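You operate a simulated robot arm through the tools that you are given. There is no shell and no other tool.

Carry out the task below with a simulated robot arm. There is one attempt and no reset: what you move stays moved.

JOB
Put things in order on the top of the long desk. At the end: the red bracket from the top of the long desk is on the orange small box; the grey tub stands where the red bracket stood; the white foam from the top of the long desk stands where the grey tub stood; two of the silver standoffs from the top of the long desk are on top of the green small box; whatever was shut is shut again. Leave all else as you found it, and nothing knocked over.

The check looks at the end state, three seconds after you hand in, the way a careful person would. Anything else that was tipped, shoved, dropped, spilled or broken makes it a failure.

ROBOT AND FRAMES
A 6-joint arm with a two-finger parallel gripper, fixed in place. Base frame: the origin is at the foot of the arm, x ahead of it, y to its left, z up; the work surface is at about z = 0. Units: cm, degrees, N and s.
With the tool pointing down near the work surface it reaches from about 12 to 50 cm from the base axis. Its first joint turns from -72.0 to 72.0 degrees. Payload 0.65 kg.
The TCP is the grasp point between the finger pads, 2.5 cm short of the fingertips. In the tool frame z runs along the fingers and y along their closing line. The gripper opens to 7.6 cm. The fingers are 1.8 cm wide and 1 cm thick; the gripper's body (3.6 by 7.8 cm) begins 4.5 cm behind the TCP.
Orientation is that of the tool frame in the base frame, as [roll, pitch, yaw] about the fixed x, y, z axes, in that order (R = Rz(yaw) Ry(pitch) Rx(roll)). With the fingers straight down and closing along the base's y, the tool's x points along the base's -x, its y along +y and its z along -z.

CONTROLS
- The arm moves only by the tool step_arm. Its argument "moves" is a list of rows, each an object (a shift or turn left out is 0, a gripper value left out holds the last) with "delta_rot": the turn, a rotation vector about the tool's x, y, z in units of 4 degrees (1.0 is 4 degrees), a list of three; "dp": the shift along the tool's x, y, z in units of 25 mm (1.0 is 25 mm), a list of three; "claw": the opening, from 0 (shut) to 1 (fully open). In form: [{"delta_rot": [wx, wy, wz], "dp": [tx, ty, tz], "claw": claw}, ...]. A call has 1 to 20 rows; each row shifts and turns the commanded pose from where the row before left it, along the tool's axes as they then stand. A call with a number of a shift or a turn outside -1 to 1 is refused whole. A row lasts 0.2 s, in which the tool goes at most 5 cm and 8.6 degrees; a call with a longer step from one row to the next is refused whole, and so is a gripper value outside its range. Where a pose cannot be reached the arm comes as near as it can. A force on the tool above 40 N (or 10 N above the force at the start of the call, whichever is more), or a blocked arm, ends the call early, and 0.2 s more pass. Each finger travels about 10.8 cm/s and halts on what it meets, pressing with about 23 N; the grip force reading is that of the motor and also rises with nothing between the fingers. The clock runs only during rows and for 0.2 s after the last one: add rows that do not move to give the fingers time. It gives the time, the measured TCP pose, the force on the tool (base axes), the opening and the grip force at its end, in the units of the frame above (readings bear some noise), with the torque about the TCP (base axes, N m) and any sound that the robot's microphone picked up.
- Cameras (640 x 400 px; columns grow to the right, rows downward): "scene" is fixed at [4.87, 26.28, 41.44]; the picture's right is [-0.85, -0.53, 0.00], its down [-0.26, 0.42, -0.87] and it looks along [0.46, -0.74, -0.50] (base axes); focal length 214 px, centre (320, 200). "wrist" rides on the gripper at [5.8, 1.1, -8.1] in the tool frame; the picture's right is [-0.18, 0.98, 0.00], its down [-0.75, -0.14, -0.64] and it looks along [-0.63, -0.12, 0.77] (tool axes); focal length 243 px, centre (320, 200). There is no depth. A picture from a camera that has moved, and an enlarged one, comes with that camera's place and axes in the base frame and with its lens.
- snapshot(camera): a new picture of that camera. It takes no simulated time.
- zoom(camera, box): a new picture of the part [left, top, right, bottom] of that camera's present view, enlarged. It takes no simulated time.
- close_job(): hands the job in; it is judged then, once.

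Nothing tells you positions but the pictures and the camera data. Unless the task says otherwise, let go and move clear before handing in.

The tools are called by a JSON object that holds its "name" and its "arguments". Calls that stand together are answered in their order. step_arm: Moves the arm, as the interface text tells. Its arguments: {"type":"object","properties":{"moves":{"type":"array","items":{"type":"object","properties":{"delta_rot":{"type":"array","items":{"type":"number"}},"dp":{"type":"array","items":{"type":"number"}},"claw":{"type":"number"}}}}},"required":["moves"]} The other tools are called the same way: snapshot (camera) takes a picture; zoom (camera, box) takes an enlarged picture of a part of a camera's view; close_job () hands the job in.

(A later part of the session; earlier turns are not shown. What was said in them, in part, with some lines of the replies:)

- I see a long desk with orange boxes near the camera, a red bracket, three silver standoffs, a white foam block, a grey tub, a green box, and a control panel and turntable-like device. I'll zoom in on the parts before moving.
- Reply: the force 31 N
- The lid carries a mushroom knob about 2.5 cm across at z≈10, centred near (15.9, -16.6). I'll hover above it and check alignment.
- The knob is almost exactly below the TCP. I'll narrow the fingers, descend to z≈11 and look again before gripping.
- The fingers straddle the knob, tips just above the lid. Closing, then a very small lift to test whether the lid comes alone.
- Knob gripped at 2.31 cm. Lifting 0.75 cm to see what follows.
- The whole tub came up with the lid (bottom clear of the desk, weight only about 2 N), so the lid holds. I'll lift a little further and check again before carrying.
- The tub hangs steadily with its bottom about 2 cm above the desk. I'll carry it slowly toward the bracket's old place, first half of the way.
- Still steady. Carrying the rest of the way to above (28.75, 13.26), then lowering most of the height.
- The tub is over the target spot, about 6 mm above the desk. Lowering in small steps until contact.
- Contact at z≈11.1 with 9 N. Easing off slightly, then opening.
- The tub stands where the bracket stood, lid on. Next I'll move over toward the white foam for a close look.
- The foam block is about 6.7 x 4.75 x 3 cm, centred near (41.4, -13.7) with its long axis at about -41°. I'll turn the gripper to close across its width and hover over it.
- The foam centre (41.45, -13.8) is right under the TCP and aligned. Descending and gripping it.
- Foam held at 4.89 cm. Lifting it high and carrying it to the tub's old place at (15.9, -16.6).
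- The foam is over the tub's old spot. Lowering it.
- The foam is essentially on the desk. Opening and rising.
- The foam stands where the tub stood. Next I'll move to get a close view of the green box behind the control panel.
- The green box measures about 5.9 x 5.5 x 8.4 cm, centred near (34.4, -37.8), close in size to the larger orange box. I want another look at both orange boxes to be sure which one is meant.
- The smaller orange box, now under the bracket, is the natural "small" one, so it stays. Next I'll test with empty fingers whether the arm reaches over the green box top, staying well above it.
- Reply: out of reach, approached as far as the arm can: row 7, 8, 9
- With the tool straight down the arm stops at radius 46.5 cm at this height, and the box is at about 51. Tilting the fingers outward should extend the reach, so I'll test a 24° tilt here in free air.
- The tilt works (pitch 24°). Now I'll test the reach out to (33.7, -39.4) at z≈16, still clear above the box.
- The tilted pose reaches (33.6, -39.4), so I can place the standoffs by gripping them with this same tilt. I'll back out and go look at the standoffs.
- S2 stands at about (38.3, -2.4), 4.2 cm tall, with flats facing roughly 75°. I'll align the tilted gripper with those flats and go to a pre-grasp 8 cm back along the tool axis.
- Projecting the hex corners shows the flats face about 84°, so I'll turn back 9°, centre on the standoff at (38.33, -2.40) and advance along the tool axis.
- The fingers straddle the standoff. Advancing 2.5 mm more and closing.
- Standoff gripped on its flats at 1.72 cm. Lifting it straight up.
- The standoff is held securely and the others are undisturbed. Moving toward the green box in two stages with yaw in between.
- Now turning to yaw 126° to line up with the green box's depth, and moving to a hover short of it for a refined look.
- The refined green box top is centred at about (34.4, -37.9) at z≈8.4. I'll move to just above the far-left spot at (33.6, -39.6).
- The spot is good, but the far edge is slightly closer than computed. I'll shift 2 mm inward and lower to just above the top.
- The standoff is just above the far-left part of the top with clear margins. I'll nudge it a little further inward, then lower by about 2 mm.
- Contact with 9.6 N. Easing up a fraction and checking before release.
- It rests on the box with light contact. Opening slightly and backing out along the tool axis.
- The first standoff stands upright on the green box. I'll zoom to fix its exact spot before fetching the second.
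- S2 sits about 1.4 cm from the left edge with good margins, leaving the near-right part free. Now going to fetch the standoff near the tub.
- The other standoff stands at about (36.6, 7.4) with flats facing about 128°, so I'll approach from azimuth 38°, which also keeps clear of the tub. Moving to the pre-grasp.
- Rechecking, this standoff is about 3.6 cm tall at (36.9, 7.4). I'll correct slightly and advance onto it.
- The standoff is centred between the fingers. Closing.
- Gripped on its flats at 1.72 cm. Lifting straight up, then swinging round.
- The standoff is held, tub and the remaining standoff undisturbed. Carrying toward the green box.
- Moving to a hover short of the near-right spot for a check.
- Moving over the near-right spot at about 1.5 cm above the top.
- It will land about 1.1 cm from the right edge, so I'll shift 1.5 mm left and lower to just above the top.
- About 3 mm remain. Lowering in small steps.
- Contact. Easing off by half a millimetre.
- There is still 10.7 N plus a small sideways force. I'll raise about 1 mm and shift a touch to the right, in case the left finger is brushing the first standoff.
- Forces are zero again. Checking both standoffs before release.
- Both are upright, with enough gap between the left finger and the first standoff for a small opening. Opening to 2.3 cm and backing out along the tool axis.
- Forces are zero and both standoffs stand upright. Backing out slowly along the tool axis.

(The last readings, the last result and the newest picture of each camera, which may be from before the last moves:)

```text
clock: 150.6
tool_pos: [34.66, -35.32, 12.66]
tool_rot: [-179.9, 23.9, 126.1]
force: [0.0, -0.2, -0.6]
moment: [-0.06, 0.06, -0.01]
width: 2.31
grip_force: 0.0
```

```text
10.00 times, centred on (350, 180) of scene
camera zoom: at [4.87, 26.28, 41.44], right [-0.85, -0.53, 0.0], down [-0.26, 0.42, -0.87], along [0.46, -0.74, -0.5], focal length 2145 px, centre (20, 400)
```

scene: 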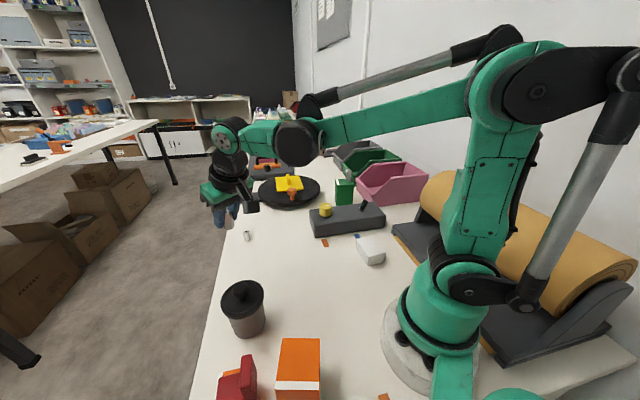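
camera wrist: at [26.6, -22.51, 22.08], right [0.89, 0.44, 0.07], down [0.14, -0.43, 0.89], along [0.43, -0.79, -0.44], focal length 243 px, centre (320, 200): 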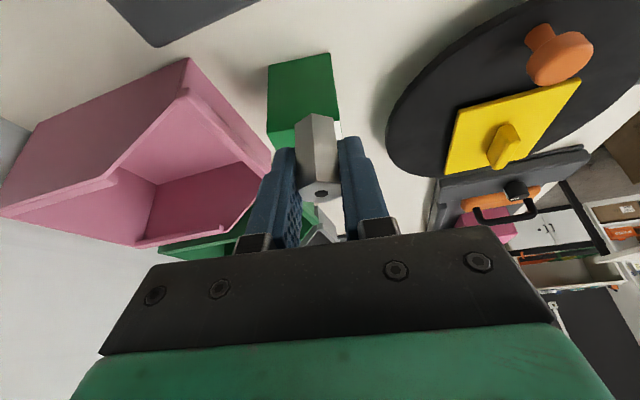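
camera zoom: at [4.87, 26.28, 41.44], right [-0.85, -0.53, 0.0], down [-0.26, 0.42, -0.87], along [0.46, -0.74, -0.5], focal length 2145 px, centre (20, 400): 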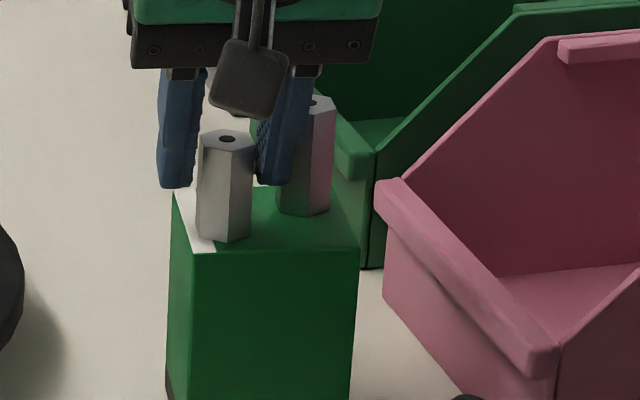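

Both standoffs are standing and the fingers are sliding clear. Continuing to back out and up.

{"name": "step_arm", "arguments": {"moves": [{"dp": [0, 0, -0.3]}, {"dp": [0, 0, -0.5]}, {"dp": [0, 0, -0.6]}, {"dp": [0, 0, -0.7]}, {"dp": [0, 0, -0.7]}, {"dp": [0, 0, -0.7]}, {"dp": [0, 0, 0]}]}}

{"name": "snapshot", "arguments": {"camera": "wrist"}}

{"name": "zoom", "arguments": {"camera": "scene", "box": [310, 150, 390, 220]}}

```text
clock: 152.2
tool_pos: [32.51, -32.45, 20.67]
tool_rot: [-179.9, 24.1, 126.1]
force: [1.0, 0.0, -1.1]
moment: [0.01, -0.01, 0.04]
width: 2.27
grip_force: 0.1
```

```text
taken
camera wrist: at [28.28, -24.81, 25.83], right [0.89, 0.44, 0.07], down [0.14, -0.43, 0.89], along [0.43, -0.79, -0.44], focal length 243 px, centre (320, 200)
```

wrist: 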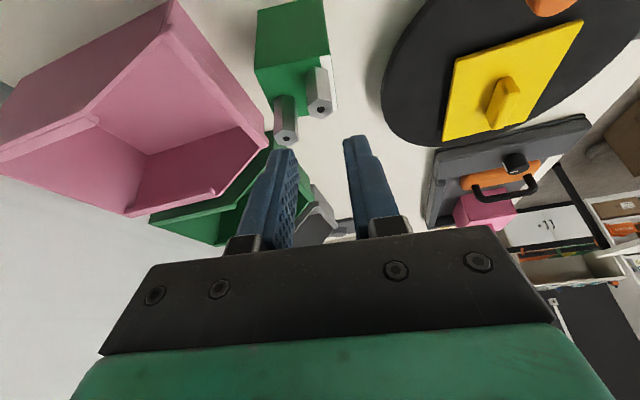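

```text
5.71 times, centred on (350, 185) of scene
camera zoom: at [4.87, 26.28, 41.44], right [-0.85, -0.53, 0.0], down [-0.26, 0.42, -0.87], along [0.46, -0.74, -0.5], focal length 1226 px, centre (149, 286)
```

zoom: 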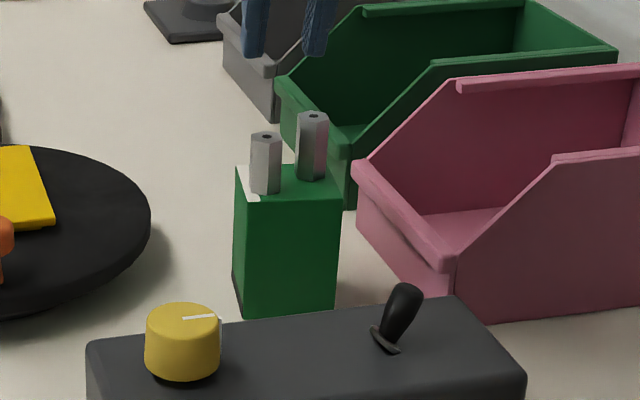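

Both standoffs now stand on the green box, which has not moved. I'll swing back to inspect the orange boxes, bracket and tub once more, measuring the large orange box against the green one.

{"name": "step_arm", "arguments": {"moves": [{"dp": [0.5, 0.6, -0.5]}, {"dp": [0.6, 0.6, -0.45]}, {"dp": [0.6, 0.6, -0.35]}, {"dp": [0.6, 0.6, -0.35]}, {"dp": [0.6, 0.6, -0.3]}, {"dp": [0.6, 0.6, -0.3]}, {"dp": [0.6, 0.6, -0.3]}, {"dp": [0.6, 0.6, -0.3]}, {"delta_rot": [0, 1, 0]}, {"delta_rot": [0, 1, 0]}, {"delta_rot": [0, 1, 0]}, {"delta_rot": [0, 1, 0]}, {"delta_rot": [0, 1, 0]}, {"delta_rot": [0, 1, 0]}, {"dp": [0, 0, 0]}]}}

{"name": "snapshot", "arguments": {"camera": "scene"}}

```text
clock: 155.4
tool_pos: [34.3, -14.4, 22.5]
tool_rot: [-180.0, 0.0, 126.0]
force: [0.1, 0.1, -0.4]
moment: [0.02, 0.0, -0.01]
width: 2.3
grip_force: 0.0
```

```text
taken
```

scene: 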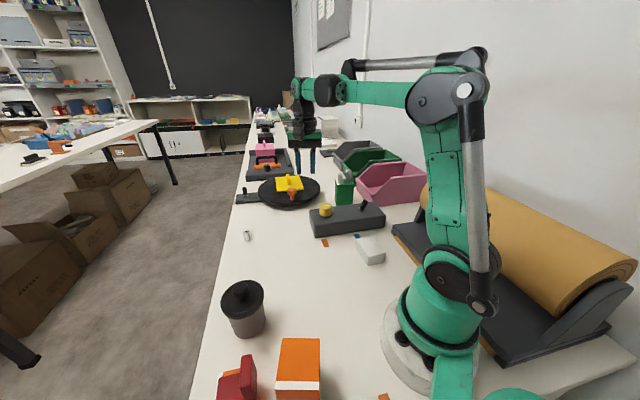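

{"name": "step_arm", "arguments": {"moves": [{"dp": [0.755, -0.06, -0.14]}, {"dp": [0.755, -0.06, -0.14]}, {"dp": [0.755, -0.06, -0.14]}, {"dp": [0.755, -0.06, -0.14]}, {"dp": [0.755, -0.06, -0.14]}, {"dp": [0.755, -0.06, -0.14]}, {"dp": [0.755, -0.06, -0.14]}, {"dp": [0.755, -0.06, -0.14]}, {"dp": [0.755, -0.06, -0.14]}, {"dp": [0.755, -0.06, -0.14]}, {"delta_rot": [0, 0, -1]}, {"delta_rot": [0, 0, -1]}, {"delta_rot": [0, 0, -1]}, {"delta_rot": [0, 0, -1]}, {"delta_rot": [0, 0, -1]}, {"delta_rot": [0, 0, -1]}, {"delta_rot": [0, 0, -1]}, {"delta_rot": [0, 0, -1]}, {"delta_rot": [0, 0, -1]}, {"delta_rot": [0, 0, -1]}]}}

{"name": "step_arm", "arguments": {"moves": [{"delta_rot": [0, 0, -1]}, {"delta_rot": [0, 0, -1]}, {"delta_rot": [0, 0, -1]}, {"delta_rot": [0, 0, -1]}, {"delta_rot": [0, 0, -1]}, {"delta_rot": [0, 0, -1]}, {"delta_rot": [0, 0, -1]}, {"delta_rot": [0, 0, -1]}, {"delta_rot": [0, 0, -1]}, {"delta_rot": [0, 0, -1]}, {"delta_rot": [0, 0, -1]}, {"delta_rot": [0, 0, -1]}, {"delta_rot": [0, 0, -1]}, {"delta_rot": [0, 0, -1]}, {"dp": [0, 0, 0]}]}}

{"name": "snapshot", "arguments": {"camera": "wrist"}}

```text
clock: 159.6
tool_pos: [21.99, -0.03, 25.92]
tool_rot: [-180.0, 0.0, 166.0]
force: [-0.4, -0.1, -0.9]
moment: [-0.01, 0.0, 0.0]
width: 2.28
grip_force: 0.1
```

```text
clock: 162.8
tool_pos: [21.91, -0.06, 25.98]
tool_rot: [-179.9, 0.0, -137.9]
force: [0.9, -0.2, 0.2]
moment: [0.02, 0.04, -0.02]
width: 2.26
grip_force: 0.1
```

```text
taken
camera wrist: at [16.87, -3.12, 34.05], right [-0.52, 0.85, 0.0], down [0.65, 0.4, 0.64], along [0.55, 0.34, -0.77], focal length 243 px, centre (320, 200)
```

wrist: 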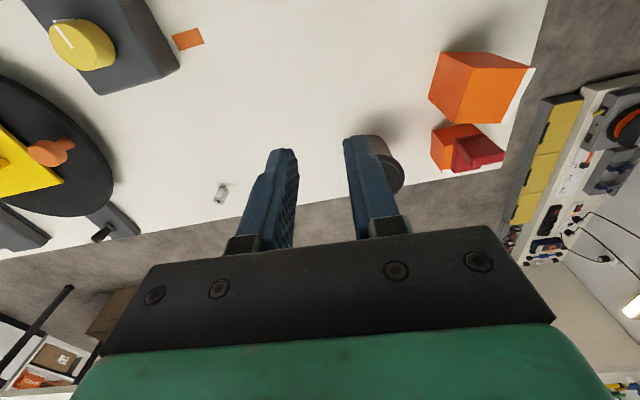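

{"name": "zoom", "arguments": {"camera": "wrist", "box": [410, 30, 550, 190]}}

{"name": "zoom", "arguments": {"camera": "scene", "box": [195, 270, 335, 400]}}

```text
2.50 times, centred on (480, 110) of wrist
camera zoom: at [16.87, -3.12, 34.05], right [-0.52, 0.85, 0.0], down [0.65, 0.4, 0.64], along [0.55, 0.34, -0.77], focal length 606 px, centre (-80, 425)
```

zoom: 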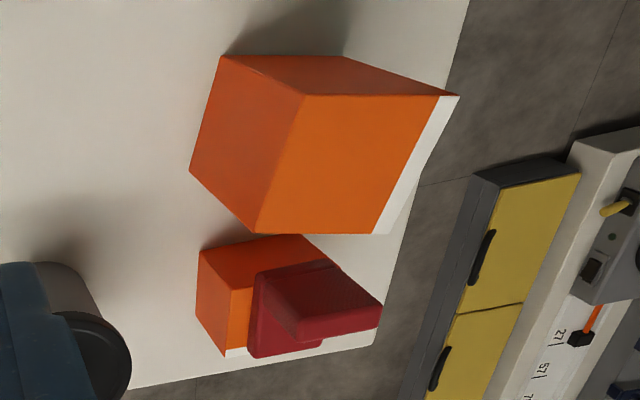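

```text
3.08 times, centred on (265, 335) of scene
camera zoom: at [4.87, 26.28, 41.44], right [-0.85, -0.53, 0.0], down [-0.26, 0.42, -0.87], along [0.46, -0.74, -0.5], focal length 660 px, centre (489, -215)
```

zoom: 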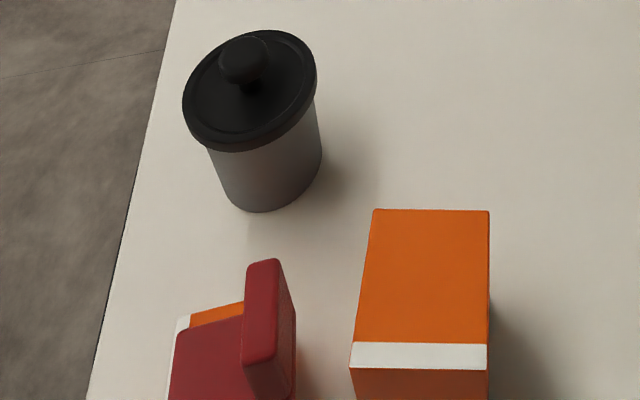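

{"name": "zoom", "arguments": {"camera": "wrist", "box": [420, 115, 520, 180]}}

```text
6.15 times, centred on (470, 148) of wrist
camera zoom: at [16.87, -3.12, 34.05], right [-0.52, 0.85, 0.0], down [0.65, 0.4, 0.64], along [0.55, 0.34, -0.77], focal length 1493 px, centre (-603, 523)
```

zoom: 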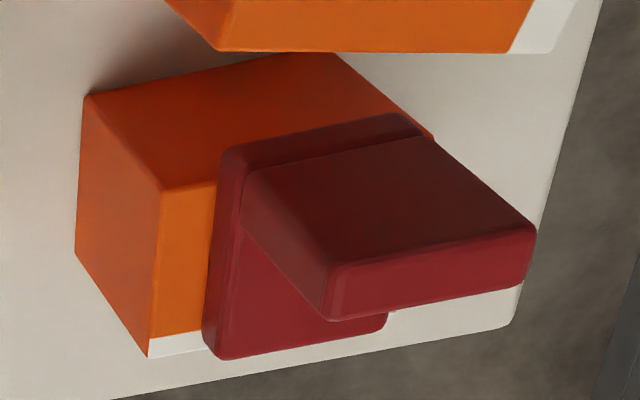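

The large orange box and the green box have practically the same size (about 5.4 x 5.9 x 8.4), while the one under the bracket is smaller (5.4 x 4.3 x 4.9). Before deciding I'll check whether another green box is hidden anywhere, starting with the area by the paper roll.

{"name": "step_arm", "arguments": {"moves": [{"delta_rot": [0, 0, 1]}, {"delta_rot": [0, 0, 1]}, {"delta_rot": [0, 0, 1]}, {"delta_rot": [0, 0, 1]}, {"delta_rot": [0, 0, 1]}, {"delta_rot": [0, 0, 1]}, {"delta_rot": [0, 0, 1]}, {"delta_rot": [0, 0, 1]}, {"delta_rot": [0, 0, 1]}, {"delta_rot": [0, 0, 1]}, {"delta_rot": [0, 0, 1]}, {"delta_rot": [0, 0, 1]}, {"delta_rot": [0, 0, 1]}, {"delta_rot": [0, 0, 1]}, {"delta_rot": [0, 0, 1]}, {"delta_rot": [0, 0, 1]}, {"delta_rot": [0, 0, 1]}, {"delta_rot": [0, 0, 1]}, {"dp": [0, 0, 0]}]}}

{"name": "step_arm", "arguments": {"moves": [{"dp": [0.3, -0.6, -0.3]}, {"dp": [0.3, -0.6, -0.3]}, {"dp": [0.3, -0.6, -0.3]}, {"dp": [0.3, -0.6, -0.3]}, {"dp": [0.2, -0.6, -0.3]}, {"dp": [0.2, -0.6, -0.3]}, {"dp": [0.1, -0.6, 0]}, {"dp": [0, 0, 0]}, {"delta_rot": [0, 0, 1]}, {"delta_rot": [0, 0, 1]}, {"delta_rot": [0, 0, 1]}, {"delta_rot": [0, 0, 1]}, {"delta_rot": [0, 0, 1]}, {"delta_rot": [0, 0, 1]}, {"delta_rot": [0, 0, 1]}, {"delta_rot": [0, 0, 1]}, {"delta_rot": [0, 0, 1]}, {"dp": [0, 0, 0]}]}}

{"name": "snapshot", "arguments": {"camera": "wrist"}}

{"name": "snapshot", "arguments": {"camera": "scene"}}

```text
clock: 166.8
tool_pos: [21.9, -0.02, 25.93]
tool_rot: [179.9, 0.1, 149.9]
force: [0.6, -0.7, -1.1]
moment: [0.0, 0.0, -0.02]
width: 2.29
grip_force: 0.0
```

```text
clock: 170.6
tool_pos: [12.91, -7.02, 30.45]
tool_rot: [-180.0, 0.0, 114.0]
force: [0.6, 0.1, -0.5]
moment: [0.04, -0.02, 0.03]
width: 2.28
grip_force: 0.1
```

```text
taken
camera wrist: at [11.59, -1.22, 38.55], right [0.97, 0.23, 0.0], down [0.18, -0.74, 0.64], along [0.15, -0.63, -0.77], focal length 243 px, centre (320, 200)
```

wrist: 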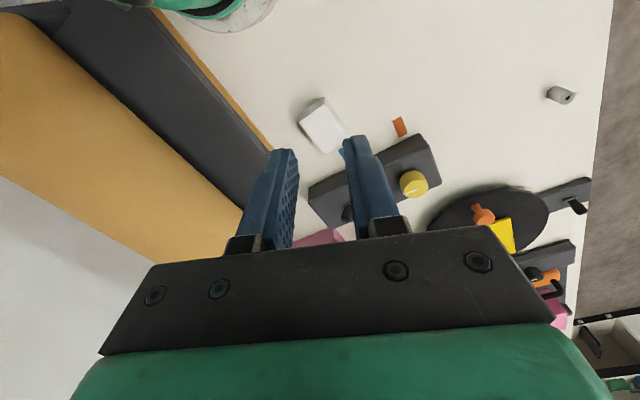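

```text
taken
```

scene: 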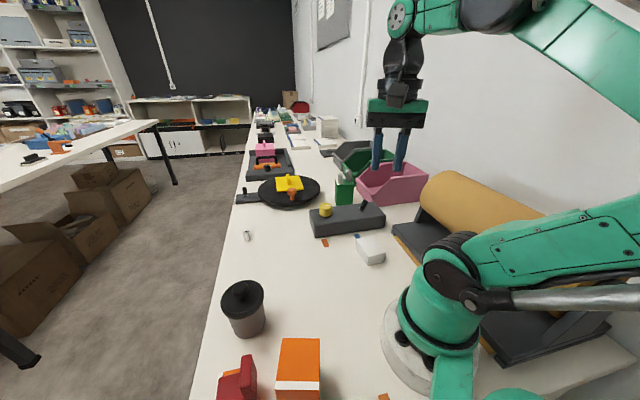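

No other green box is hidden there, so the one holding the standoffs is certainly the green small box. I'll go back for a close comparison of the two orange boxes.

{"name": "step_arm", "arguments": {"moves": [{"delta_rot": [0, 0, -1]}, {"delta_rot": [0, 0, -1]}, {"delta_rot": [0, 0, -1]}, {"delta_rot": [0, 0, -1]}, {"delta_rot": [0, 0, -1]}, {"delta_rot": [0, 0, -1]}, {"delta_rot": [0, 0, -1]}, {"delta_rot": [0, 0, -1]}, {"delta_rot": [0, 0, -1]}, {"delta_rot": [0, 0, -1]}, {"delta_rot": [0, 0, -1]}, {"delta_rot": [0, 0, -1]}, {"delta_rot": [0, 0, -1]}, {"delta_rot": [0, 0, -1]}, {"delta_rot": [0, 0, -1]}, {"delta_rot": [0, 0, -1]}, {"dp": [-0.1, 0.6, 0]}, {"dp": [-0.1, 0.6, 0]}, {"dp": [-0.1, 0.6, 0]}, {"dp": [-0.1, 0.6, 0]}]}}

{"name": "step_arm", "arguments": {"moves": [{"dp": [-0.1, 0.6, 0]}, {"dp": [-0.1, 0.6, 0]}, {"delta_rot": [0, 0, -1]}, {"delta_rot": [0, 0, -1]}, {"delta_rot": [0, 0, -1]}, {"delta_rot": [0, 0, -1]}, {"delta_rot": [0, 0, -1]}, {"delta_rot": [0, 0, -1]}, {"delta_rot": [0, 0, -1]}, {"delta_rot": [0, 0, -1]}, {"delta_rot": [0, 0, -1]}, {"delta_rot": [0, 0, -1]}, {"delta_rot": [0, 0, -1]}, {"delta_rot": [0, 0, -1]}, {"delta_rot": [0, 0, -1]}, {"dp": [0, 0, 0]}]}}

{"name": "snapshot", "arguments": {"camera": "wrist"}}

```text
clock: 174.8
tool_pos: [14.23, -0.96, 30.32]
tool_rot: [-179.9, 0.0, 178.0]
force: [0.8, 0.0, 0.3]
moment: [0.0, -0.04, 0.0]
width: 2.31
grip_force: 0.2
```

```text
clock: 178.2
tool_pos: [14.89, 1.95, 30.52]
tool_rot: [-180.0, 0.0, -129.9]
force: [-0.3, 0.0, -0.2]
moment: [-0.01, 0.0, 0.0]
width: 2.31
grip_force: 0.1
```

```text
taken
camera wrist: at [10.24, -1.82, 38.56], right [-0.64, 0.77, 0.0], down [0.59, 0.49, 0.64], along [0.5, 0.41, -0.77], focal length 243 px, centre (320, 200)
```

wrist: 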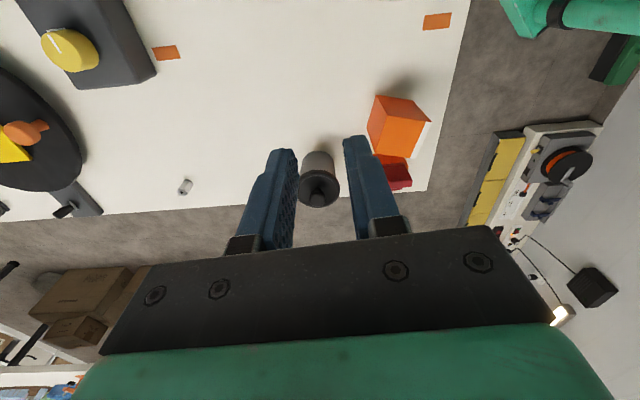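

{"name": "step_arm", "arguments": {"moves": [{"dp": [-0.42, 0.28, 0.45]}, {"dp": [-0.42, 0.28, 0.45]}, {"dp": [-0.42, 0.28, 0.45]}, {"dp": [-0.42, 0.28, 0.45]}, {"dp": [-0.42, 0.28, 0.45]}, {"dp": [-0.42, 0.28, 0.45]}, {"dp": [-0.42, 0.28, 0.45]}, {"dp": [-0.42, 0.28, 0.45]}, {"dp": [0, 0, 0]}]}}

{"name": "snapshot", "arguments": {"camera": "wrist"}}

{"name": "zoom", "arguments": {"camera": "wrist", "box": [300, 0, 500, 160]}}

```text
clock: 180.2
tool_pos: [15.93, 12.06, 21.68]
tool_rot: [-180.0, 0.1, -130.0]
force: [0.6, 0.1, 0.1]
moment: [0.01, 0.03, -0.01]
width: 2.26
grip_force: 0.0
```

```text
taken
camera wrist: at [11.34, 8.23, 29.66], right [-0.64, 0.77, 0.0], down [0.59, 0.49, 0.64], along [0.5, 0.41, -0.77], focal length 243 px, centre (320, 200)
```

wrist: 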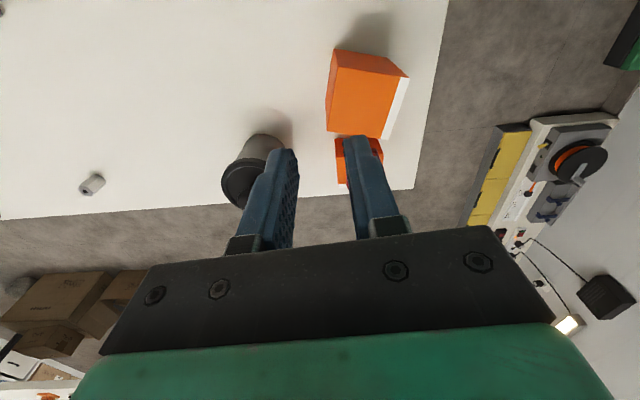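

```text
2.50 times, centred on (400, 80) of wrist
camera zoom: at [11.34, 8.23, 29.66], right [-0.64, 0.77, 0.0], down [0.59, 0.49, 0.64], along [0.5, 0.41, -0.77], focal length 606 px, centre (120, 500)
```

zoom: 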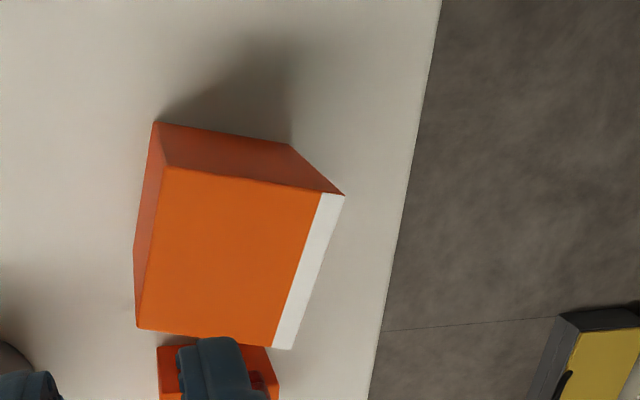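

From this closer view the large orange box measures 5.4 x 5.9 x 8.4, identical to the green one in size. I'll compare the edge styles of all three boxes at high zoom.

{"name": "zoom", "arguments": {"camera": "wrist", "box": [320, 40, 420, 150]}}

{"name": "zoom", "arguments": {"camera": "scene", "box": [205, 330, 335, 400]}}

{"name": "zoom", "arguments": {"camera": "scene", "box": [325, 160, 375, 215]}}

```text
3.64 times, centred on (370, 95) of wrist
camera zoom: at [11.34, 8.23, 29.66], right [-0.64, 0.77, 0.0], down [0.59, 0.49, 0.64], along [0.5, 0.41, -0.77], focal length 882 px, centre (138, 582)
```

zoom: 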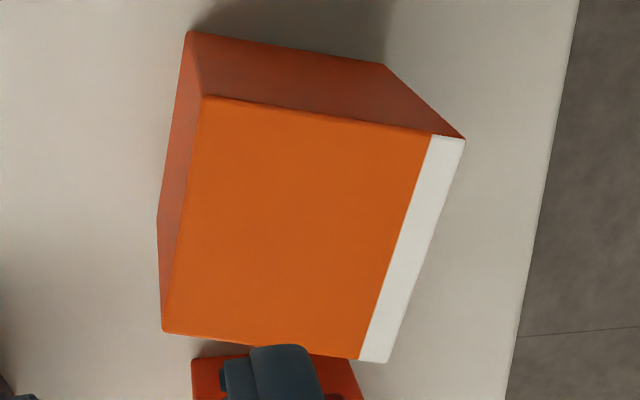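

```text
4.92 times, centred on (270, 365) of scene
camera zoom: at [4.87, 26.28, 41.44], right [-0.85, -0.53, 0.0], down [-0.26, 0.42, -0.87], along [0.46, -0.74, -0.5], focal length 1056 px, centre (566, -612)
```

zoom: 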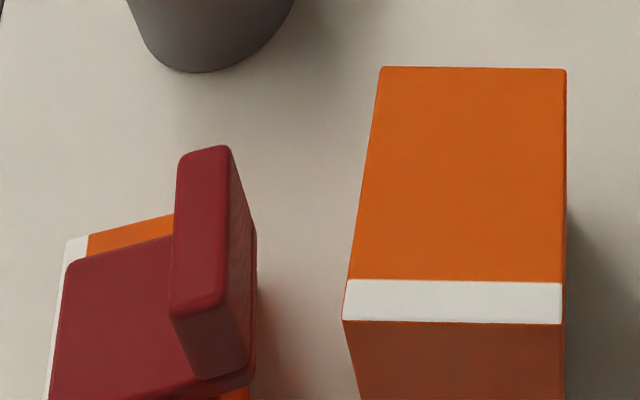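

```text
7.27 times, centred on (350, 188) of scene
camera zoom: at [4.87, 26.28, 41.44], right [-0.85, -0.53, 0.0], down [-0.26, 0.42, -0.87], along [0.46, -0.74, -0.5], focal length 1560 px, centre (102, 291)
```

zoom: 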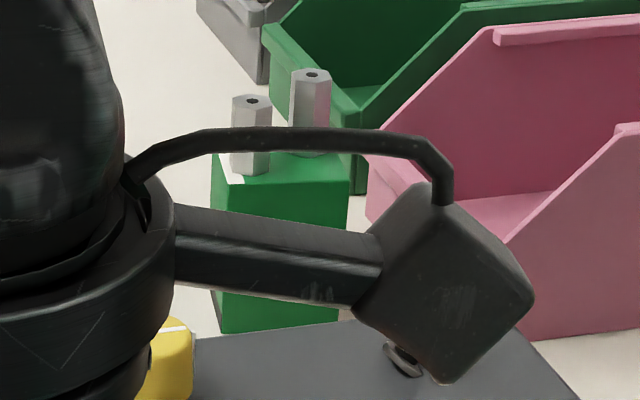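

The larger orange box has exactly the green "small box" geometry, so that type is the "small box", and the tiny one under the bracket is the odd one out. That makes the larger box the better match, so I'll move the bracket onto it, first taking a close look at where the bracket sits now.

{"name": "step_arm", "arguments": {"moves": [{"dp": [-0.5, 0.26, 0.05], "delta_rot": [0, 0, 0.22]}, {"dp": [-0.5, 0.26, 0.05], "delta_rot": [0, 0, 0.22]}, {"dp": [-0.5, 0.26, 0.05], "delta_rot": [0, 0, 0.22]}, {"dp": [-0.5, 0.26, 0.05], "delta_rot": [0, 0, 0.22]}, {"dp": [-0.5, 0.26, 0.05], "delta_rot": [0, 0, 0.22]}, {"dp": [0, 0, 0], "claw": 0.85}, {"dp": [0, 0, 0]}]}}

{"name": "snapshot", "arguments": {"camera": "wrist"}}

{"name": "zoom", "arguments": {"camera": "wrist", "box": [250, 30, 410, 150]}}

```text
clock: 181.8
tool_pos: [17.52, 18.79, 21.15]
tool_rot: [180.0, -0.1, -134.3]
force: [-0.8, 0.1, 0.4]
moment: [0.0, -0.02, 0.07]
width: 6.48
grip_force: 0.1
```

```text
taken
camera wrist: at [12.76, 15.42, 29.1], right [-0.57, 0.82, 0.0], down [0.63, 0.44, 0.64], along [0.53, 0.37, -0.77], focal length 243 px, centre (320, 200)
```

wrist: 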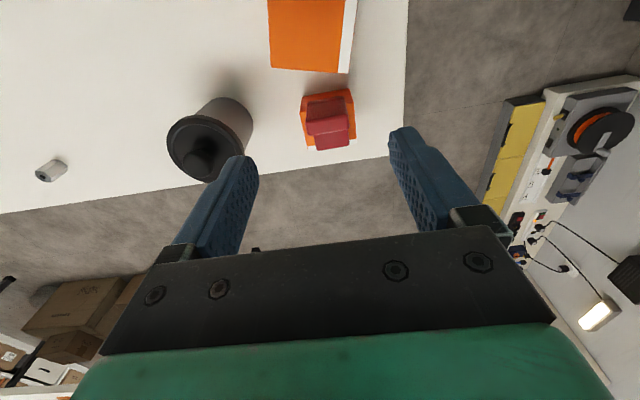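

```text
3.33 times, centred on (330, 90) of wrist
camera zoom: at [12.76, 15.42, 29.1], right [-0.57, 0.82, 0.0], down [0.63, 0.44, 0.64], along [0.53, 0.37, -0.77], focal length 809 px, centre (287, 567)
```

zoom: 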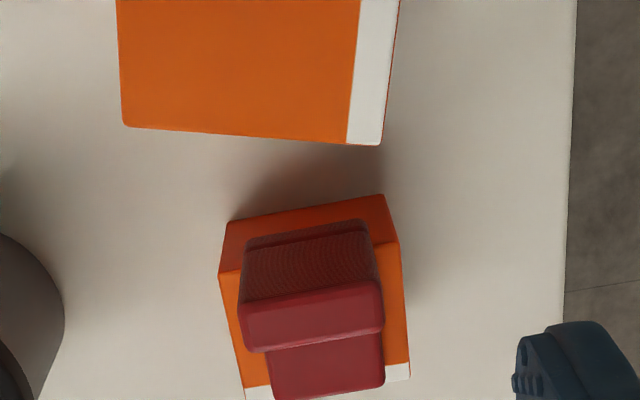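

The bracket's upright is centred near (19.06, 20.67), square to the gripper. I'll come down over its upright and grip it centrally this time.

{"name": "step_arm", "arguments": {"moves": [{"dp": [-0.36, 0.035, 0.3]}, {"dp": [-0.36, 0.035, 0.5]}, {"dp": [-0.35, 0.036, 0.6]}, {"dp": [0, 0, 0.7]}, {"dp": [0, 0, 0.7]}, {"dp": [0, 0, 0.6]}, {"dp": [0, 0, 0.5]}, {"dp": [0, 0, 0]}]}}

{"name": "snapshot", "arguments": {"camera": "wrist"}}

{"name": "zoom", "arguments": {"camera": "scene", "box": [180, 280, 340, 400]}}

```text
clock: 183.6
tool_pos: [19.28, 20.92, 11.08]
tool_rot: [-179.9, 0.0, -134.2]
force: [0.3, 0.0, 0.3]
moment: [0.0, 0.04, -0.01]
width: 6.48
grip_force: 0.2
```

```text
taken
camera wrist: at [14.42, 17.5, 19.16], right [-0.57, 0.82, 0.0], down [0.63, 0.44, 0.64], along [0.53, 0.37, -0.77], focal length 243 px, centre (320, 200)
```

wrist: 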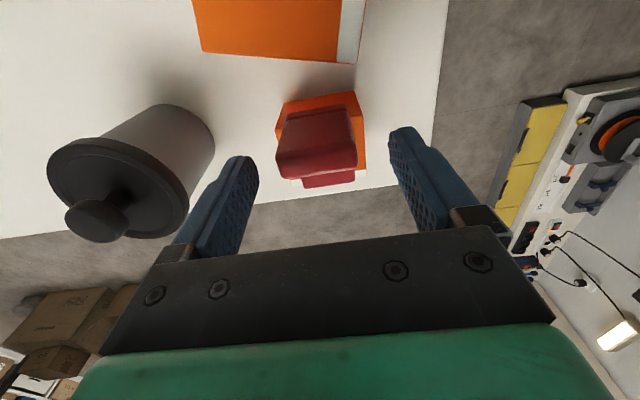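

```text
3.33 times, centred on (260, 340) of scene
camera zoom: at [4.87, 26.28, 41.44], right [-0.85, -0.53, 0.0], down [-0.26, 0.42, -0.87], along [0.46, -0.74, -0.5], focal length 715 px, centre (520, -267)
```

zoom: 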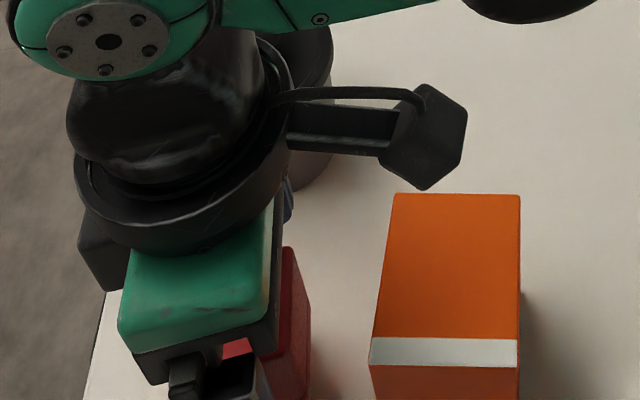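

The gripper is square over the upright and clear of everything else. Descending to grip height.

{"name": "step_arm", "arguments": {"moves": [{"dp": [0, 0, 0.4]}, {"dp": [0, 0, 0.4]}, {"dp": [0, 0, 0.3]}, {"dp": [0, 0, 0.12]}, {"dp": [0, 0, 0]}, {"dp": [0, 0, 0]}]}}

{"name": "snapshot", "arguments": {"camera": "wrist"}}

```text
clock: 185.0
tool_pos: [19.31, 21.08, 8.17]
tool_rot: [-180.0, 0.0, -134.4]
force: [-0.2, -0.3, -0.2]
moment: [0.02, 0.01, 0.01]
width: 6.48
grip_force: 0.1
```

```text
taken
camera wrist: at [14.46, 17.53, 16.23], right [-0.57, 0.82, 0.0], down [0.63, 0.44, 0.64], along [0.53, 0.37, -0.77], focal length 243 px, centre (320, 200)
```

wrist: 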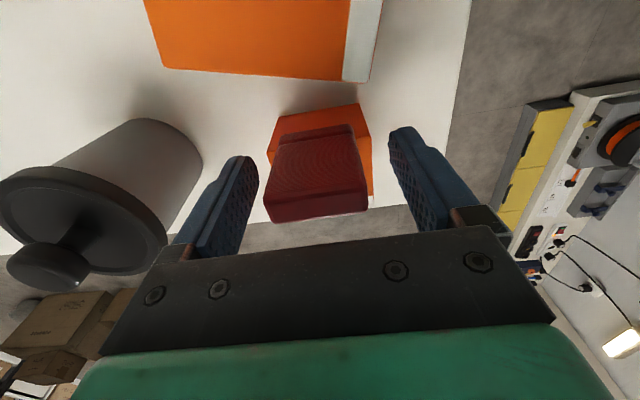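

Closing on the upright.

{"name": "step_arm", "arguments": {"moves": [{"claw": 0.7}, {"claw": 0.6}, {"claw": 0.52}, {"claw": 0.46}, {"claw": 0.35}, {"claw": 0.3}, {"claw": 0.3}, {"claw": 0.3}]}}

{"name": "step_arm", "arguments": {"moves": [{"dp": [0, 0, -0.06]}, {"dp": [0, 0, -0.1]}, {"dp": [0, 0, -0.15]}, {"dp": [0, 0, -0.15]}, {"dp": [0, 0, 0]}]}}

{"name": "snapshot", "arguments": {"camera": "wrist"}}

{"name": "zoom", "arguments": {"camera": "scene", "box": [180, 300, 340, 400]}}

```text
clock: 186.8
tool_pos: [19.34, 21.0, 8.13]
tool_rot: [179.9, 0.0, -134.4]
force: [-0.3, -0.2, 1.1]
moment: [0.0, 0.02, 0.02]
width: 3.54
grip_force: 23.1
```

```text
clock: 188.0
tool_pos: [19.42, 20.94, 9.31]
tool_rot: [180.0, 0.0, -134.3]
force: [0.1, 0.3, -1.0]
moment: [0.02, 0.05, -0.01]
width: 3.56
grip_force: 23.3
```

```text
taken
camera wrist: at [14.46, 17.49, 17.4], right [-0.57, 0.82, 0.0], down [0.63, 0.44, 0.64], along [0.53, 0.37, -0.77], focal length 243 px, centre (320, 200)
```

wrist: 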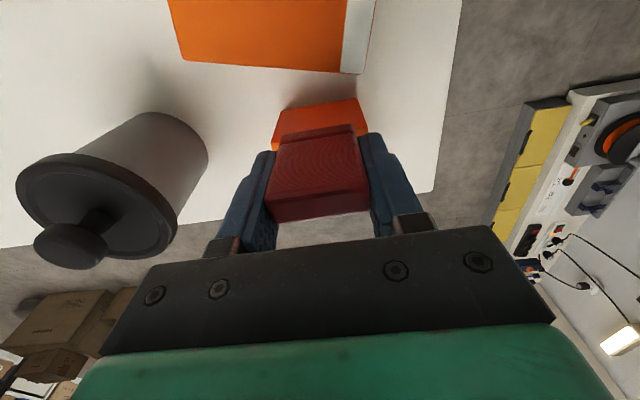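

```text
4.00 times, centred on (260, 350) of scene
camera zoom: at [4.87, 26.28, 41.44], right [-0.85, -0.53, 0.0], down [-0.26, 0.42, -0.87], along [0.46, -0.74, -0.5], focal length 858 px, centre (560, -400)
```

zoom: 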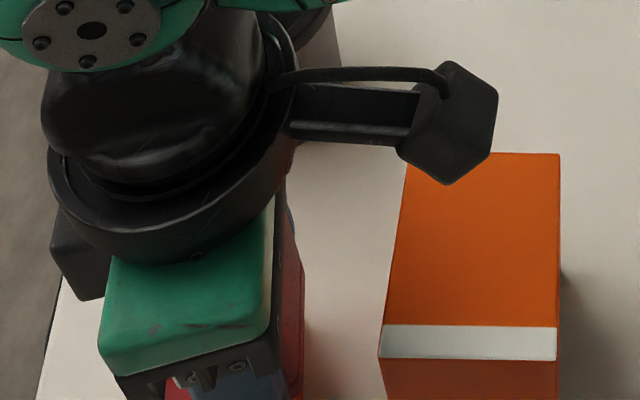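

The bracket lifts cleanly, with no slip visible. Lifting further to clear the larger box.

{"name": "step_arm", "arguments": {"moves": [{"dp": [0, 0, -0.2]}, {"dp": [0, 0, -0.3]}, {"dp": [0, 0, -0.3]}, {"dp": [0, 0, -0.3]}, {"dp": [0, 0, -0.3]}, {"dp": [0, 0, -0.3]}, {"dp": [0, 0, -0.3]}, {"dp": [0, 0, -0.3]}, {"dp": [0, 0, -0.3]}, {"dp": [0, 0, -0.2]}, {"dp": [0, 0, 0]}]}}

{"name": "snapshot", "arguments": {"camera": "wrist"}}

{"name": "zoom", "arguments": {"camera": "wrist", "box": [230, 40, 410, 200]}}

```text
clock: 190.4
tool_pos: [19.42, 21.02, 16.3]
tool_rot: [180.0, -0.1, -134.3]
force: [1.2, 0.0, -0.5]
moment: [0.02, -0.01, 0.02]
width: 3.54
grip_force: 23.2
```

```text
taken
camera wrist: at [14.51, 17.53, 24.38], right [-0.57, 0.82, 0.0], down [0.63, 0.44, 0.64], along [0.53, 0.37, -0.77], focal length 243 px, centre (320, 200)
```

wrist: 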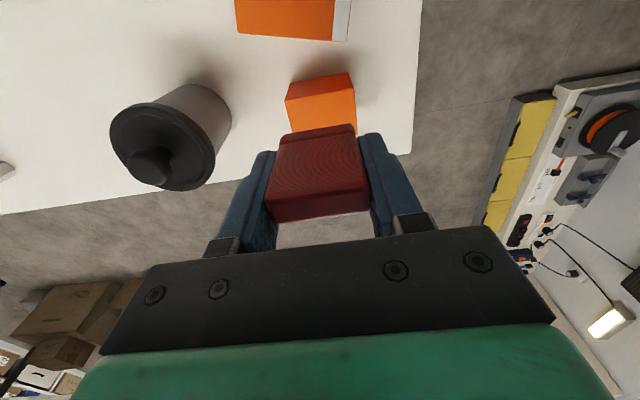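

```text
2.50 times, centred on (320, 120) of wrist
camera zoom: at [14.51, 17.53, 24.38], right [-0.57, 0.82, 0.0], down [0.63, 0.44, 0.64], along [0.53, 0.37, -0.77], focal length 606 px, centre (320, 400)
```

zoom: 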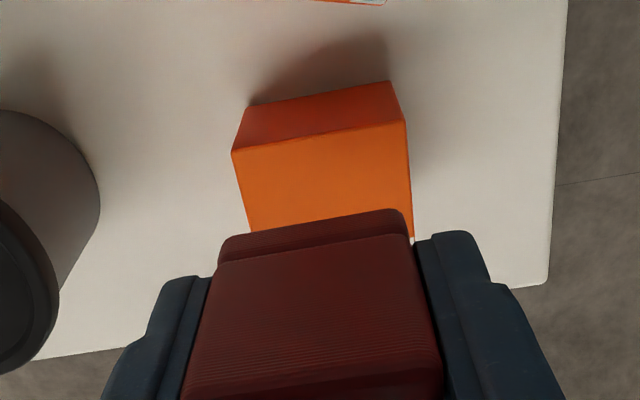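

Box A (the tiny one) stayed where it was. I'll turn the bracket 13.5° to match the larger orange box and carry it over its centre.

{"name": "step_arm", "arguments": {"moves": [{"delta_rot": [0, 0, 0.844]}, {"delta_rot": [0, 0, 0.844]}, {"delta_rot": [0, 0, 0.844]}, {"delta_rot": [0, 0, 0.844]}, {"dp": [0.21, -0.041, 0]}, {"dp": [0.42, -0.082, 0]}, {"dp": [0.42, -0.082, 0]}, {"dp": [0.42, -0.082, 0]}, {"dp": [0.42, -0.082, 0]}, {"dp": [0.42, -0.082, 0]}, {"dp": [0.42, -0.082, 0]}, {"dp": [0.42, -0.082, 0]}, {"dp": [0.21, -0.041, 0]}, {"dp": [0, 0, 0]}, {"dp": [0, 0, 0]}]}}

{"name": "snapshot", "arguments": {"camera": "wrist"}}

{"name": "zoom", "arguments": {"camera": "wrist", "box": [210, 40, 430, 220]}}

{"name": "zoom", "arguments": {"camera": "scene", "box": [190, 270, 370, 400]}}

```text
clock: 193.6
tool_pos: [13.01, 14.97, 16.35]
tool_rot: [179.9, -0.1, -147.9]
force: [-0.6, -0.5, -1.1]
moment: [-0.04, -0.03, 0.01]
width: 3.54
grip_force: 23.6
```

```text
taken
camera wrist: at [7.56, 12.85, 24.42], right [-0.37, 0.93, 0.0], down [0.71, 0.28, 0.64], along [0.6, 0.24, -0.77], focal length 243 px, centre (320, 200)
```

wrist: 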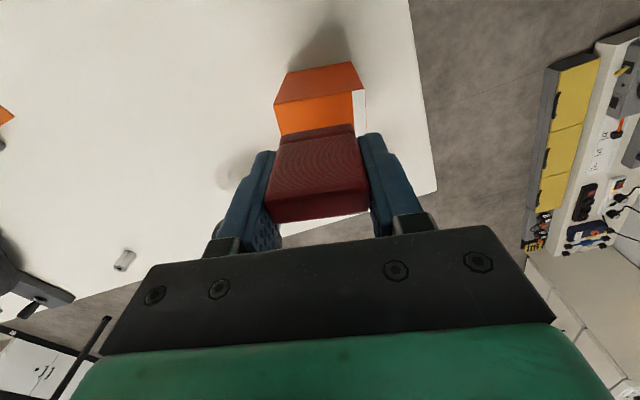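

```text
2.22 times, centred on (320, 130) of wrist
camera zoom: at [7.56, 12.85, 24.42], right [-0.37, 0.93, 0.0], down [0.71, 0.28, 0.64], along [0.6, 0.24, -0.77], focal length 539 px, centre (320, 356)
```

zoom: 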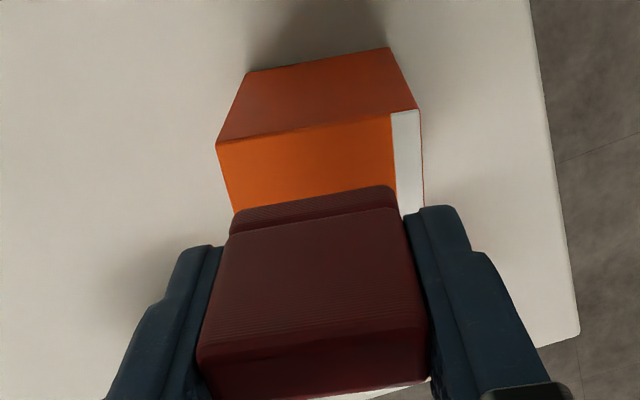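

```text
3.08 times, centred on (280, 335) of scene
camera zoom: at [4.87, 26.28, 41.44], right [-0.85, -0.53, 0.0], down [-0.26, 0.42, -0.87], along [0.46, -0.74, -0.5], focal length 660 px, centre (443, -215)
```

zoom: 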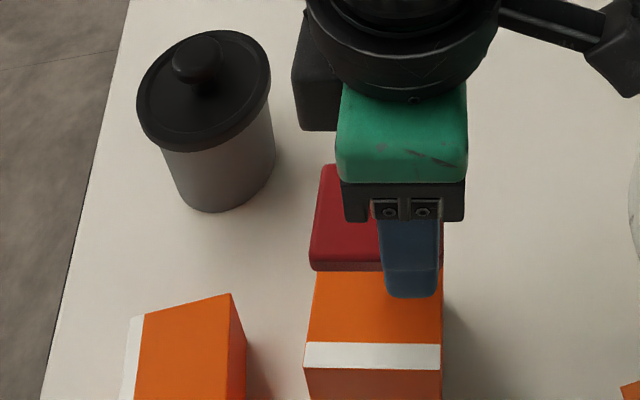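

Alignment with the larger orange box is good. Lowering in stages.

{"name": "step_arm", "arguments": {"moves": [{"dp": [0, 0, 0.3]}, {"dp": [0, 0, 0.4]}, {"dp": [0, 0, 0.4]}, {"dp": [0, 0, 0.3]}, {"dp": [0, 0, 0.2]}, {"dp": [0, 0, 0]}, {"dp": [0, 0, 0]}]}}

{"name": "zoom", "arguments": {"camera": "wrist", "box": [210, 40, 430, 220]}}

{"name": "zoom", "arguments": {"camera": "scene", "box": [230, 300, 350, 400]}}

```text
clock: 195.2
tool_pos: [13.11, 15.05, 12.3]
tool_rot: [180.0, 0.0, -147.9]
force: [-0.7, -0.1, -1.4]
moment: [0.02, 0.0, -0.03]
width: 3.5
grip_force: 23.0
```

```text
2.22 times, centred on (320, 130) of wrist
camera zoom: at [7.61, 12.87, 20.35], right [-0.37, 0.93, 0.0], down [0.71, 0.28, 0.64], along [0.6, 0.24, -0.77], focal length 539 px, centre (320, 356)
```

zoom: 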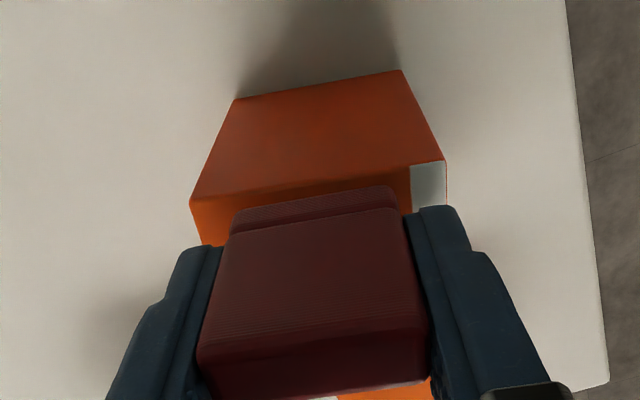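

```text
4.00 times, centred on (290, 350) of scene
camera zoom: at [4.87, 26.28, 41.44], right [-0.85, -0.53, 0.0], down [-0.26, 0.42, -0.87], along [0.46, -0.74, -0.5], focal length 858 px, centre (440, -400)
```

zoom: 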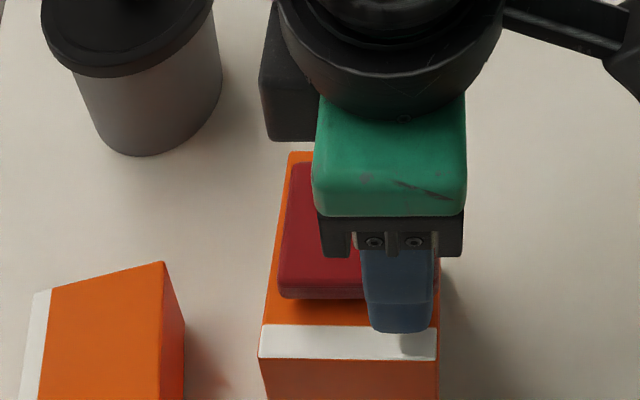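

{"name": "step_arm", "arguments": {"moves": [{"dp": [0, 0, 0.08]}, {"dp": [0, 0, 0.06]}, {"dp": [0, 0, 0.04]}, {"dp": [0, 0, 0]}]}}

```text
clock: 196.2
tool_pos: [13.13, 15.14, 11.84]
tool_rot: [179.9, 0.1, -147.9]
force: [0.5, -0.1, -0.3]
moment: [0.02, -0.03, 0.01]
width: 3.54
grip_force: 23.0
```

{"name": "step_arm", "arguments": {"moves": [{"dp": [0, 0, 0.04]}, {"dp": [0, 0, 0]}]}}

```text
clock: 196.8
tool_pos: [13.11, 15.13, 11.72]
tool_rot: [179.9, 0.0, -147.9]
force: [-0.2, 0.2, 0.7]
moment: [0.02, 0.01, 0.01]
width: 3.5
grip_force: 23.7
```

{"name": "step_arm", "arguments": {"moves": [{"dp": [0, 0, 0.03]}, {"dp": [0, 0, 0]}]}}

```text
clock: 197.4
tool_pos: [13.1, 15.16, 11.57]
tool_rot: [-180.0, 0.0, -147.9]
force: [0.2, -1.0, 0.9]
moment: [-0.01, -0.01, 0.03]
width: 3.53
grip_force: 22.8
```

{"name": "step_arm", "arguments": {"moves": [{"dp": [0, 0, 0.03]}, {"dp": [0, 0, 0]}]}}

```text
clock: 198.0
tool_pos: [13.11, 15.11, 11.49]
tool_rot: [180.0, 0.0, -147.8]
force: [1.1, -0.8, 21.1]
moment: [0.06, -0.1, -0.05]
width: 3.54
grip_force: 23.0
```

Contact. Easing off slightly, then releasing gently.

{"name": "step_arm", "arguments": {"moves": [{"dp": [0, 0, -0.022]}, {"dp": [0, 0, 0]}]}}

```text
clock: 198.6
tool_pos: [13.07, 15.04, 11.56]
tool_rot: [-180.0, 0.0, -147.9]
force: [0.0, 0.6, 0.5]
moment: [0.02, 0.01, 0.02]
width: 3.55
grip_force: 22.6
```

{"name": "step_arm", "arguments": {"moves": [{"claw": 0.46}, {"claw": 0.5}, {"claw": 0.54}, {"claw": 0.6}, {"claw": 0.65}, {"claw": 0.65}, {"dp": [0, 0, -0.2]}, {"dp": [0, 0, -0.4]}, {"dp": [0, 0, -0.6]}, {"dp": [0, 0, -0.6]}, {"dp": [0, 0, -0.6]}, {"dp": [0, 0, -0.6]}, {"dp": [0, 0, -0.6]}, {"dp": [0, 0, 0]}]}}

{"name": "snapshot", "arguments": {"camera": "wrist"}}

{"name": "zoom", "arguments": {"camera": "wrist", "box": [230, 0, 430, 160]}}

{"name": "zoom", "arguments": {"camera": "scene", "box": [190, 270, 350, 400]}}

```text
clock: 201.6
tool_pos: [13.23, 15.05, 20.57]
tool_rot: [180.0, 0.1, -147.9]
force: [0.0, -0.2, 1.0]
moment: [0.02, 0.03, 0.0]
width: 4.97
grip_force: 0.0
```

```text
taken
camera wrist: at [7.63, 12.88, 28.68], right [-0.37, 0.93, 0.0], down [0.71, 0.28, 0.64], along [0.6, 0.24, -0.77], focal length 243 px, centre (320, 200)
```

wrist: 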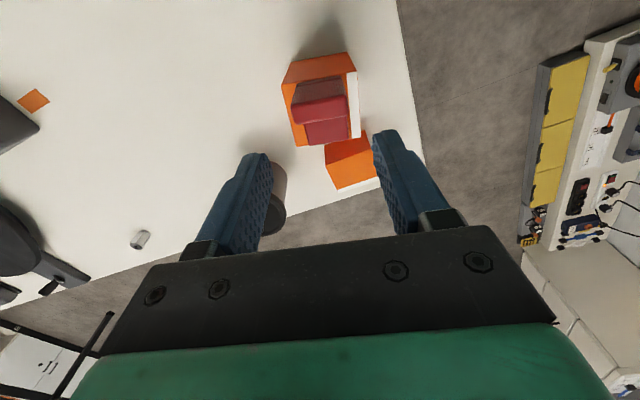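

```text
2.50 times, centred on (330, 80) of wrist
camera zoom: at [7.63, 12.88, 28.68], right [-0.37, 0.93, 0.0], down [0.71, 0.28, 0.64], along [0.6, 0.24, -0.77], focal length 606 px, centre (295, 500)
```

zoom: 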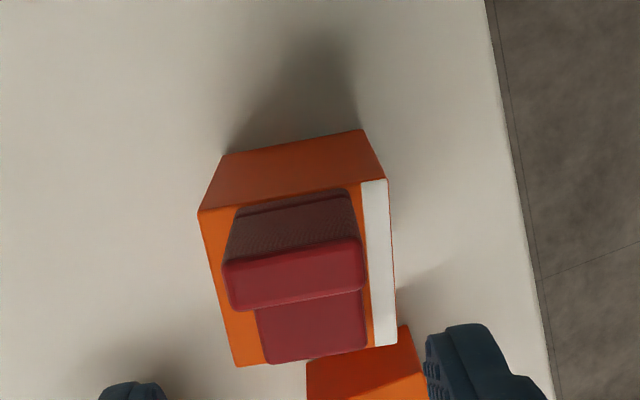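

```text
3.08 times, centred on (270, 335) of scene
camera zoom: at [4.87, 26.28, 41.44], right [-0.85, -0.53, 0.0], down [-0.26, 0.42, -0.87], along [0.46, -0.74, -0.5], focal length 660 px, centre (474, -215)
```

zoom: 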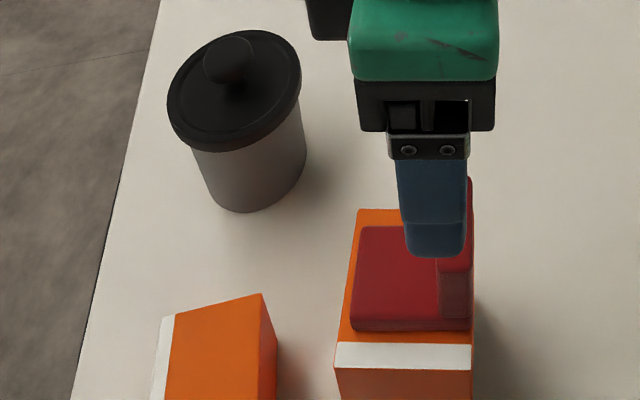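

The bracket sits squarely within the top of the larger orange box, and the tiny box is exactly where it was. I'll move the arm up and clear and do a full final check.

{"name": "step_arm", "arguments": {"moves": [{"dp": [0, 0, -0.7]}, {"dp": [0, 0, -0.8]}, {"dp": [0, 0, -0.8]}, {"dp": [-0.088, -0.763, -0.13]}, {"dp": [-0.088, -0.763, -0.13]}, {"dp": [-0.088, -0.763, -0.13]}, {"dp": [-0.088, -0.763, -0.13]}, {"dp": [-0.088, -0.763, -0.13]}, {"dp": [-0.088, -0.763, -0.13]}, {"dp": [-0.088, -0.763, -0.13]}, {"dp": [-0.088, -0.763, -0.13]}, {"dp": [-0.088, -0.763, -0.13]}, {"dp": [-0.088, -0.763, -0.13]}, {"dp": [0, 0, 0]}]}}

{"name": "snapshot", "arguments": {"camera": "scene"}}

{"name": "snapshot", "arguments": {"camera": "wrist"}}

{"name": "zoom", "arguments": {"camera": "scene", "box": [190, 210, 400, 400]}}

{"name": "zoom", "arguments": {"camera": "scene", "box": [220, 120, 440, 280]}}

```text
clock: 204.6
tool_pos: [25.41, -0.01, 29.63]
tool_rot: [180.0, -0.1, -148.0]
force: [0.3, -0.5, -0.1]
moment: [0.02, -0.02, 0.0]
width: 4.92
grip_force: 0.0
```

```text
taken
```

scene: 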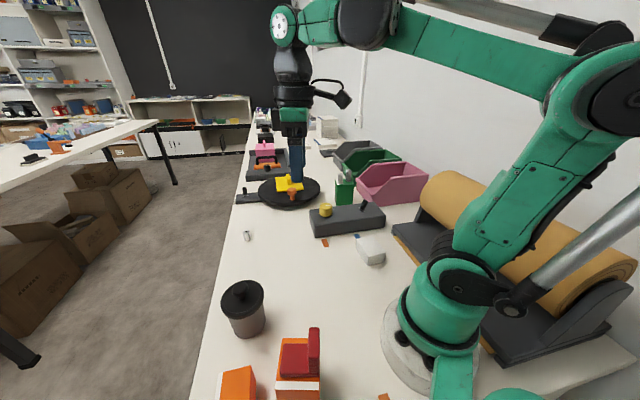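

```text
taken
camera wrist: at [19.65, -2.16, 37.68], right [-0.37, 0.93, 0.0], down [0.71, 0.28, 0.64], along [0.6, 0.24, -0.77], focal length 243 px, centre (320, 200)
```

wrist: 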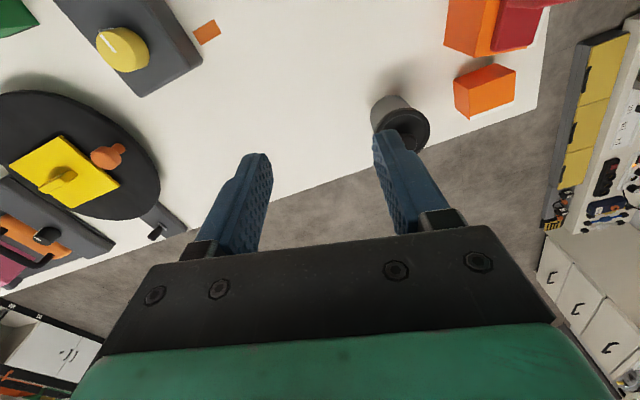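

```text
2.11 times, centred on (295, 305) of scene
camera zoom: at [4.88, 26.28, 41.44], right [-0.85, -0.53, 0.0], down [-0.26, 0.42, -0.87], along [0.46, -0.74, -0.5], focal length 452 px, centre (373, -21)
```

zoom: 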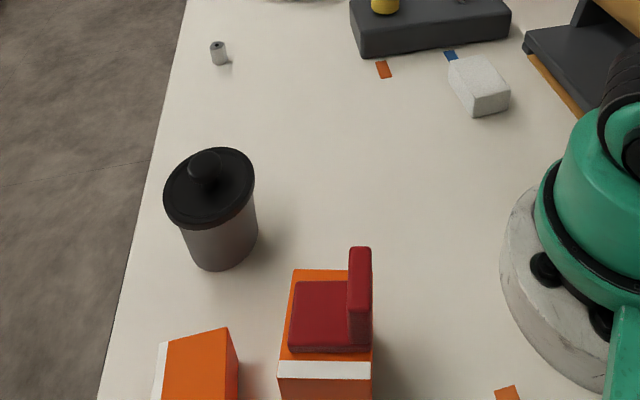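

```text
2.50 times, centred on (330, 200) of scene
camera zoom: at [4.88, 26.28, 41.44], right [-0.85, -0.53, 0.0], down [-0.26, 0.42, -0.87], along [0.46, -0.74, -0.5], focal length 536 px, centre (295, 200)
```

zoom: 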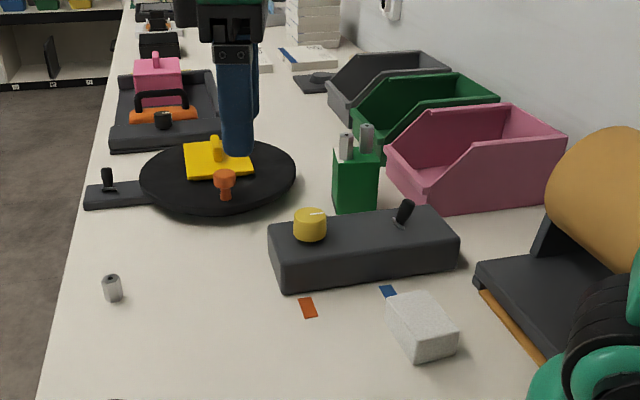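

The end state looks as I intended. The one uncertainty is which orange box the job means.

- **Bracket:** it sits flat on the larger orange box, which matches the green small box in size. The tiny orange box is back to being empty and has not moved.
- **Tub:** it stands on the bracket's old spot with its lid on.
- **Foam:** it stands on the tub's old spot.
- **Standoffs:** two stand upright on the green small box, and the third is untouched.

The arm is clear of everything, so I'm handing in.

{"name": "close_job", "arguments": {}}

```text
The job is handed in.
```

I've handed the job in. By the last pictures everything is where the job asked, but I had to choose between two orange boxes and may have picked the wrong one.

- **Red bracket:** it sits flat on the larger of the two orange boxes. I first put it on the smaller one, then moved it. The larger box is the same size as the box you call the green small box (about 5.4 x 5.9 x 8.4 cm). If you meant the smaller orange box, this part is wrong. The smaller box did not move and is empty again.
- **Grey tub:** it stands where the bracket stood, lid still on. I carried it by the lid's knob and the lid held.
- **White foam:** it stands where the tub stood.
- **Silver standoffs:** two stand upright on the green small box, and the third is where it was.

In the final pictures nothing was tipped or knocked over, and the arm was clear of everything when I handed in.
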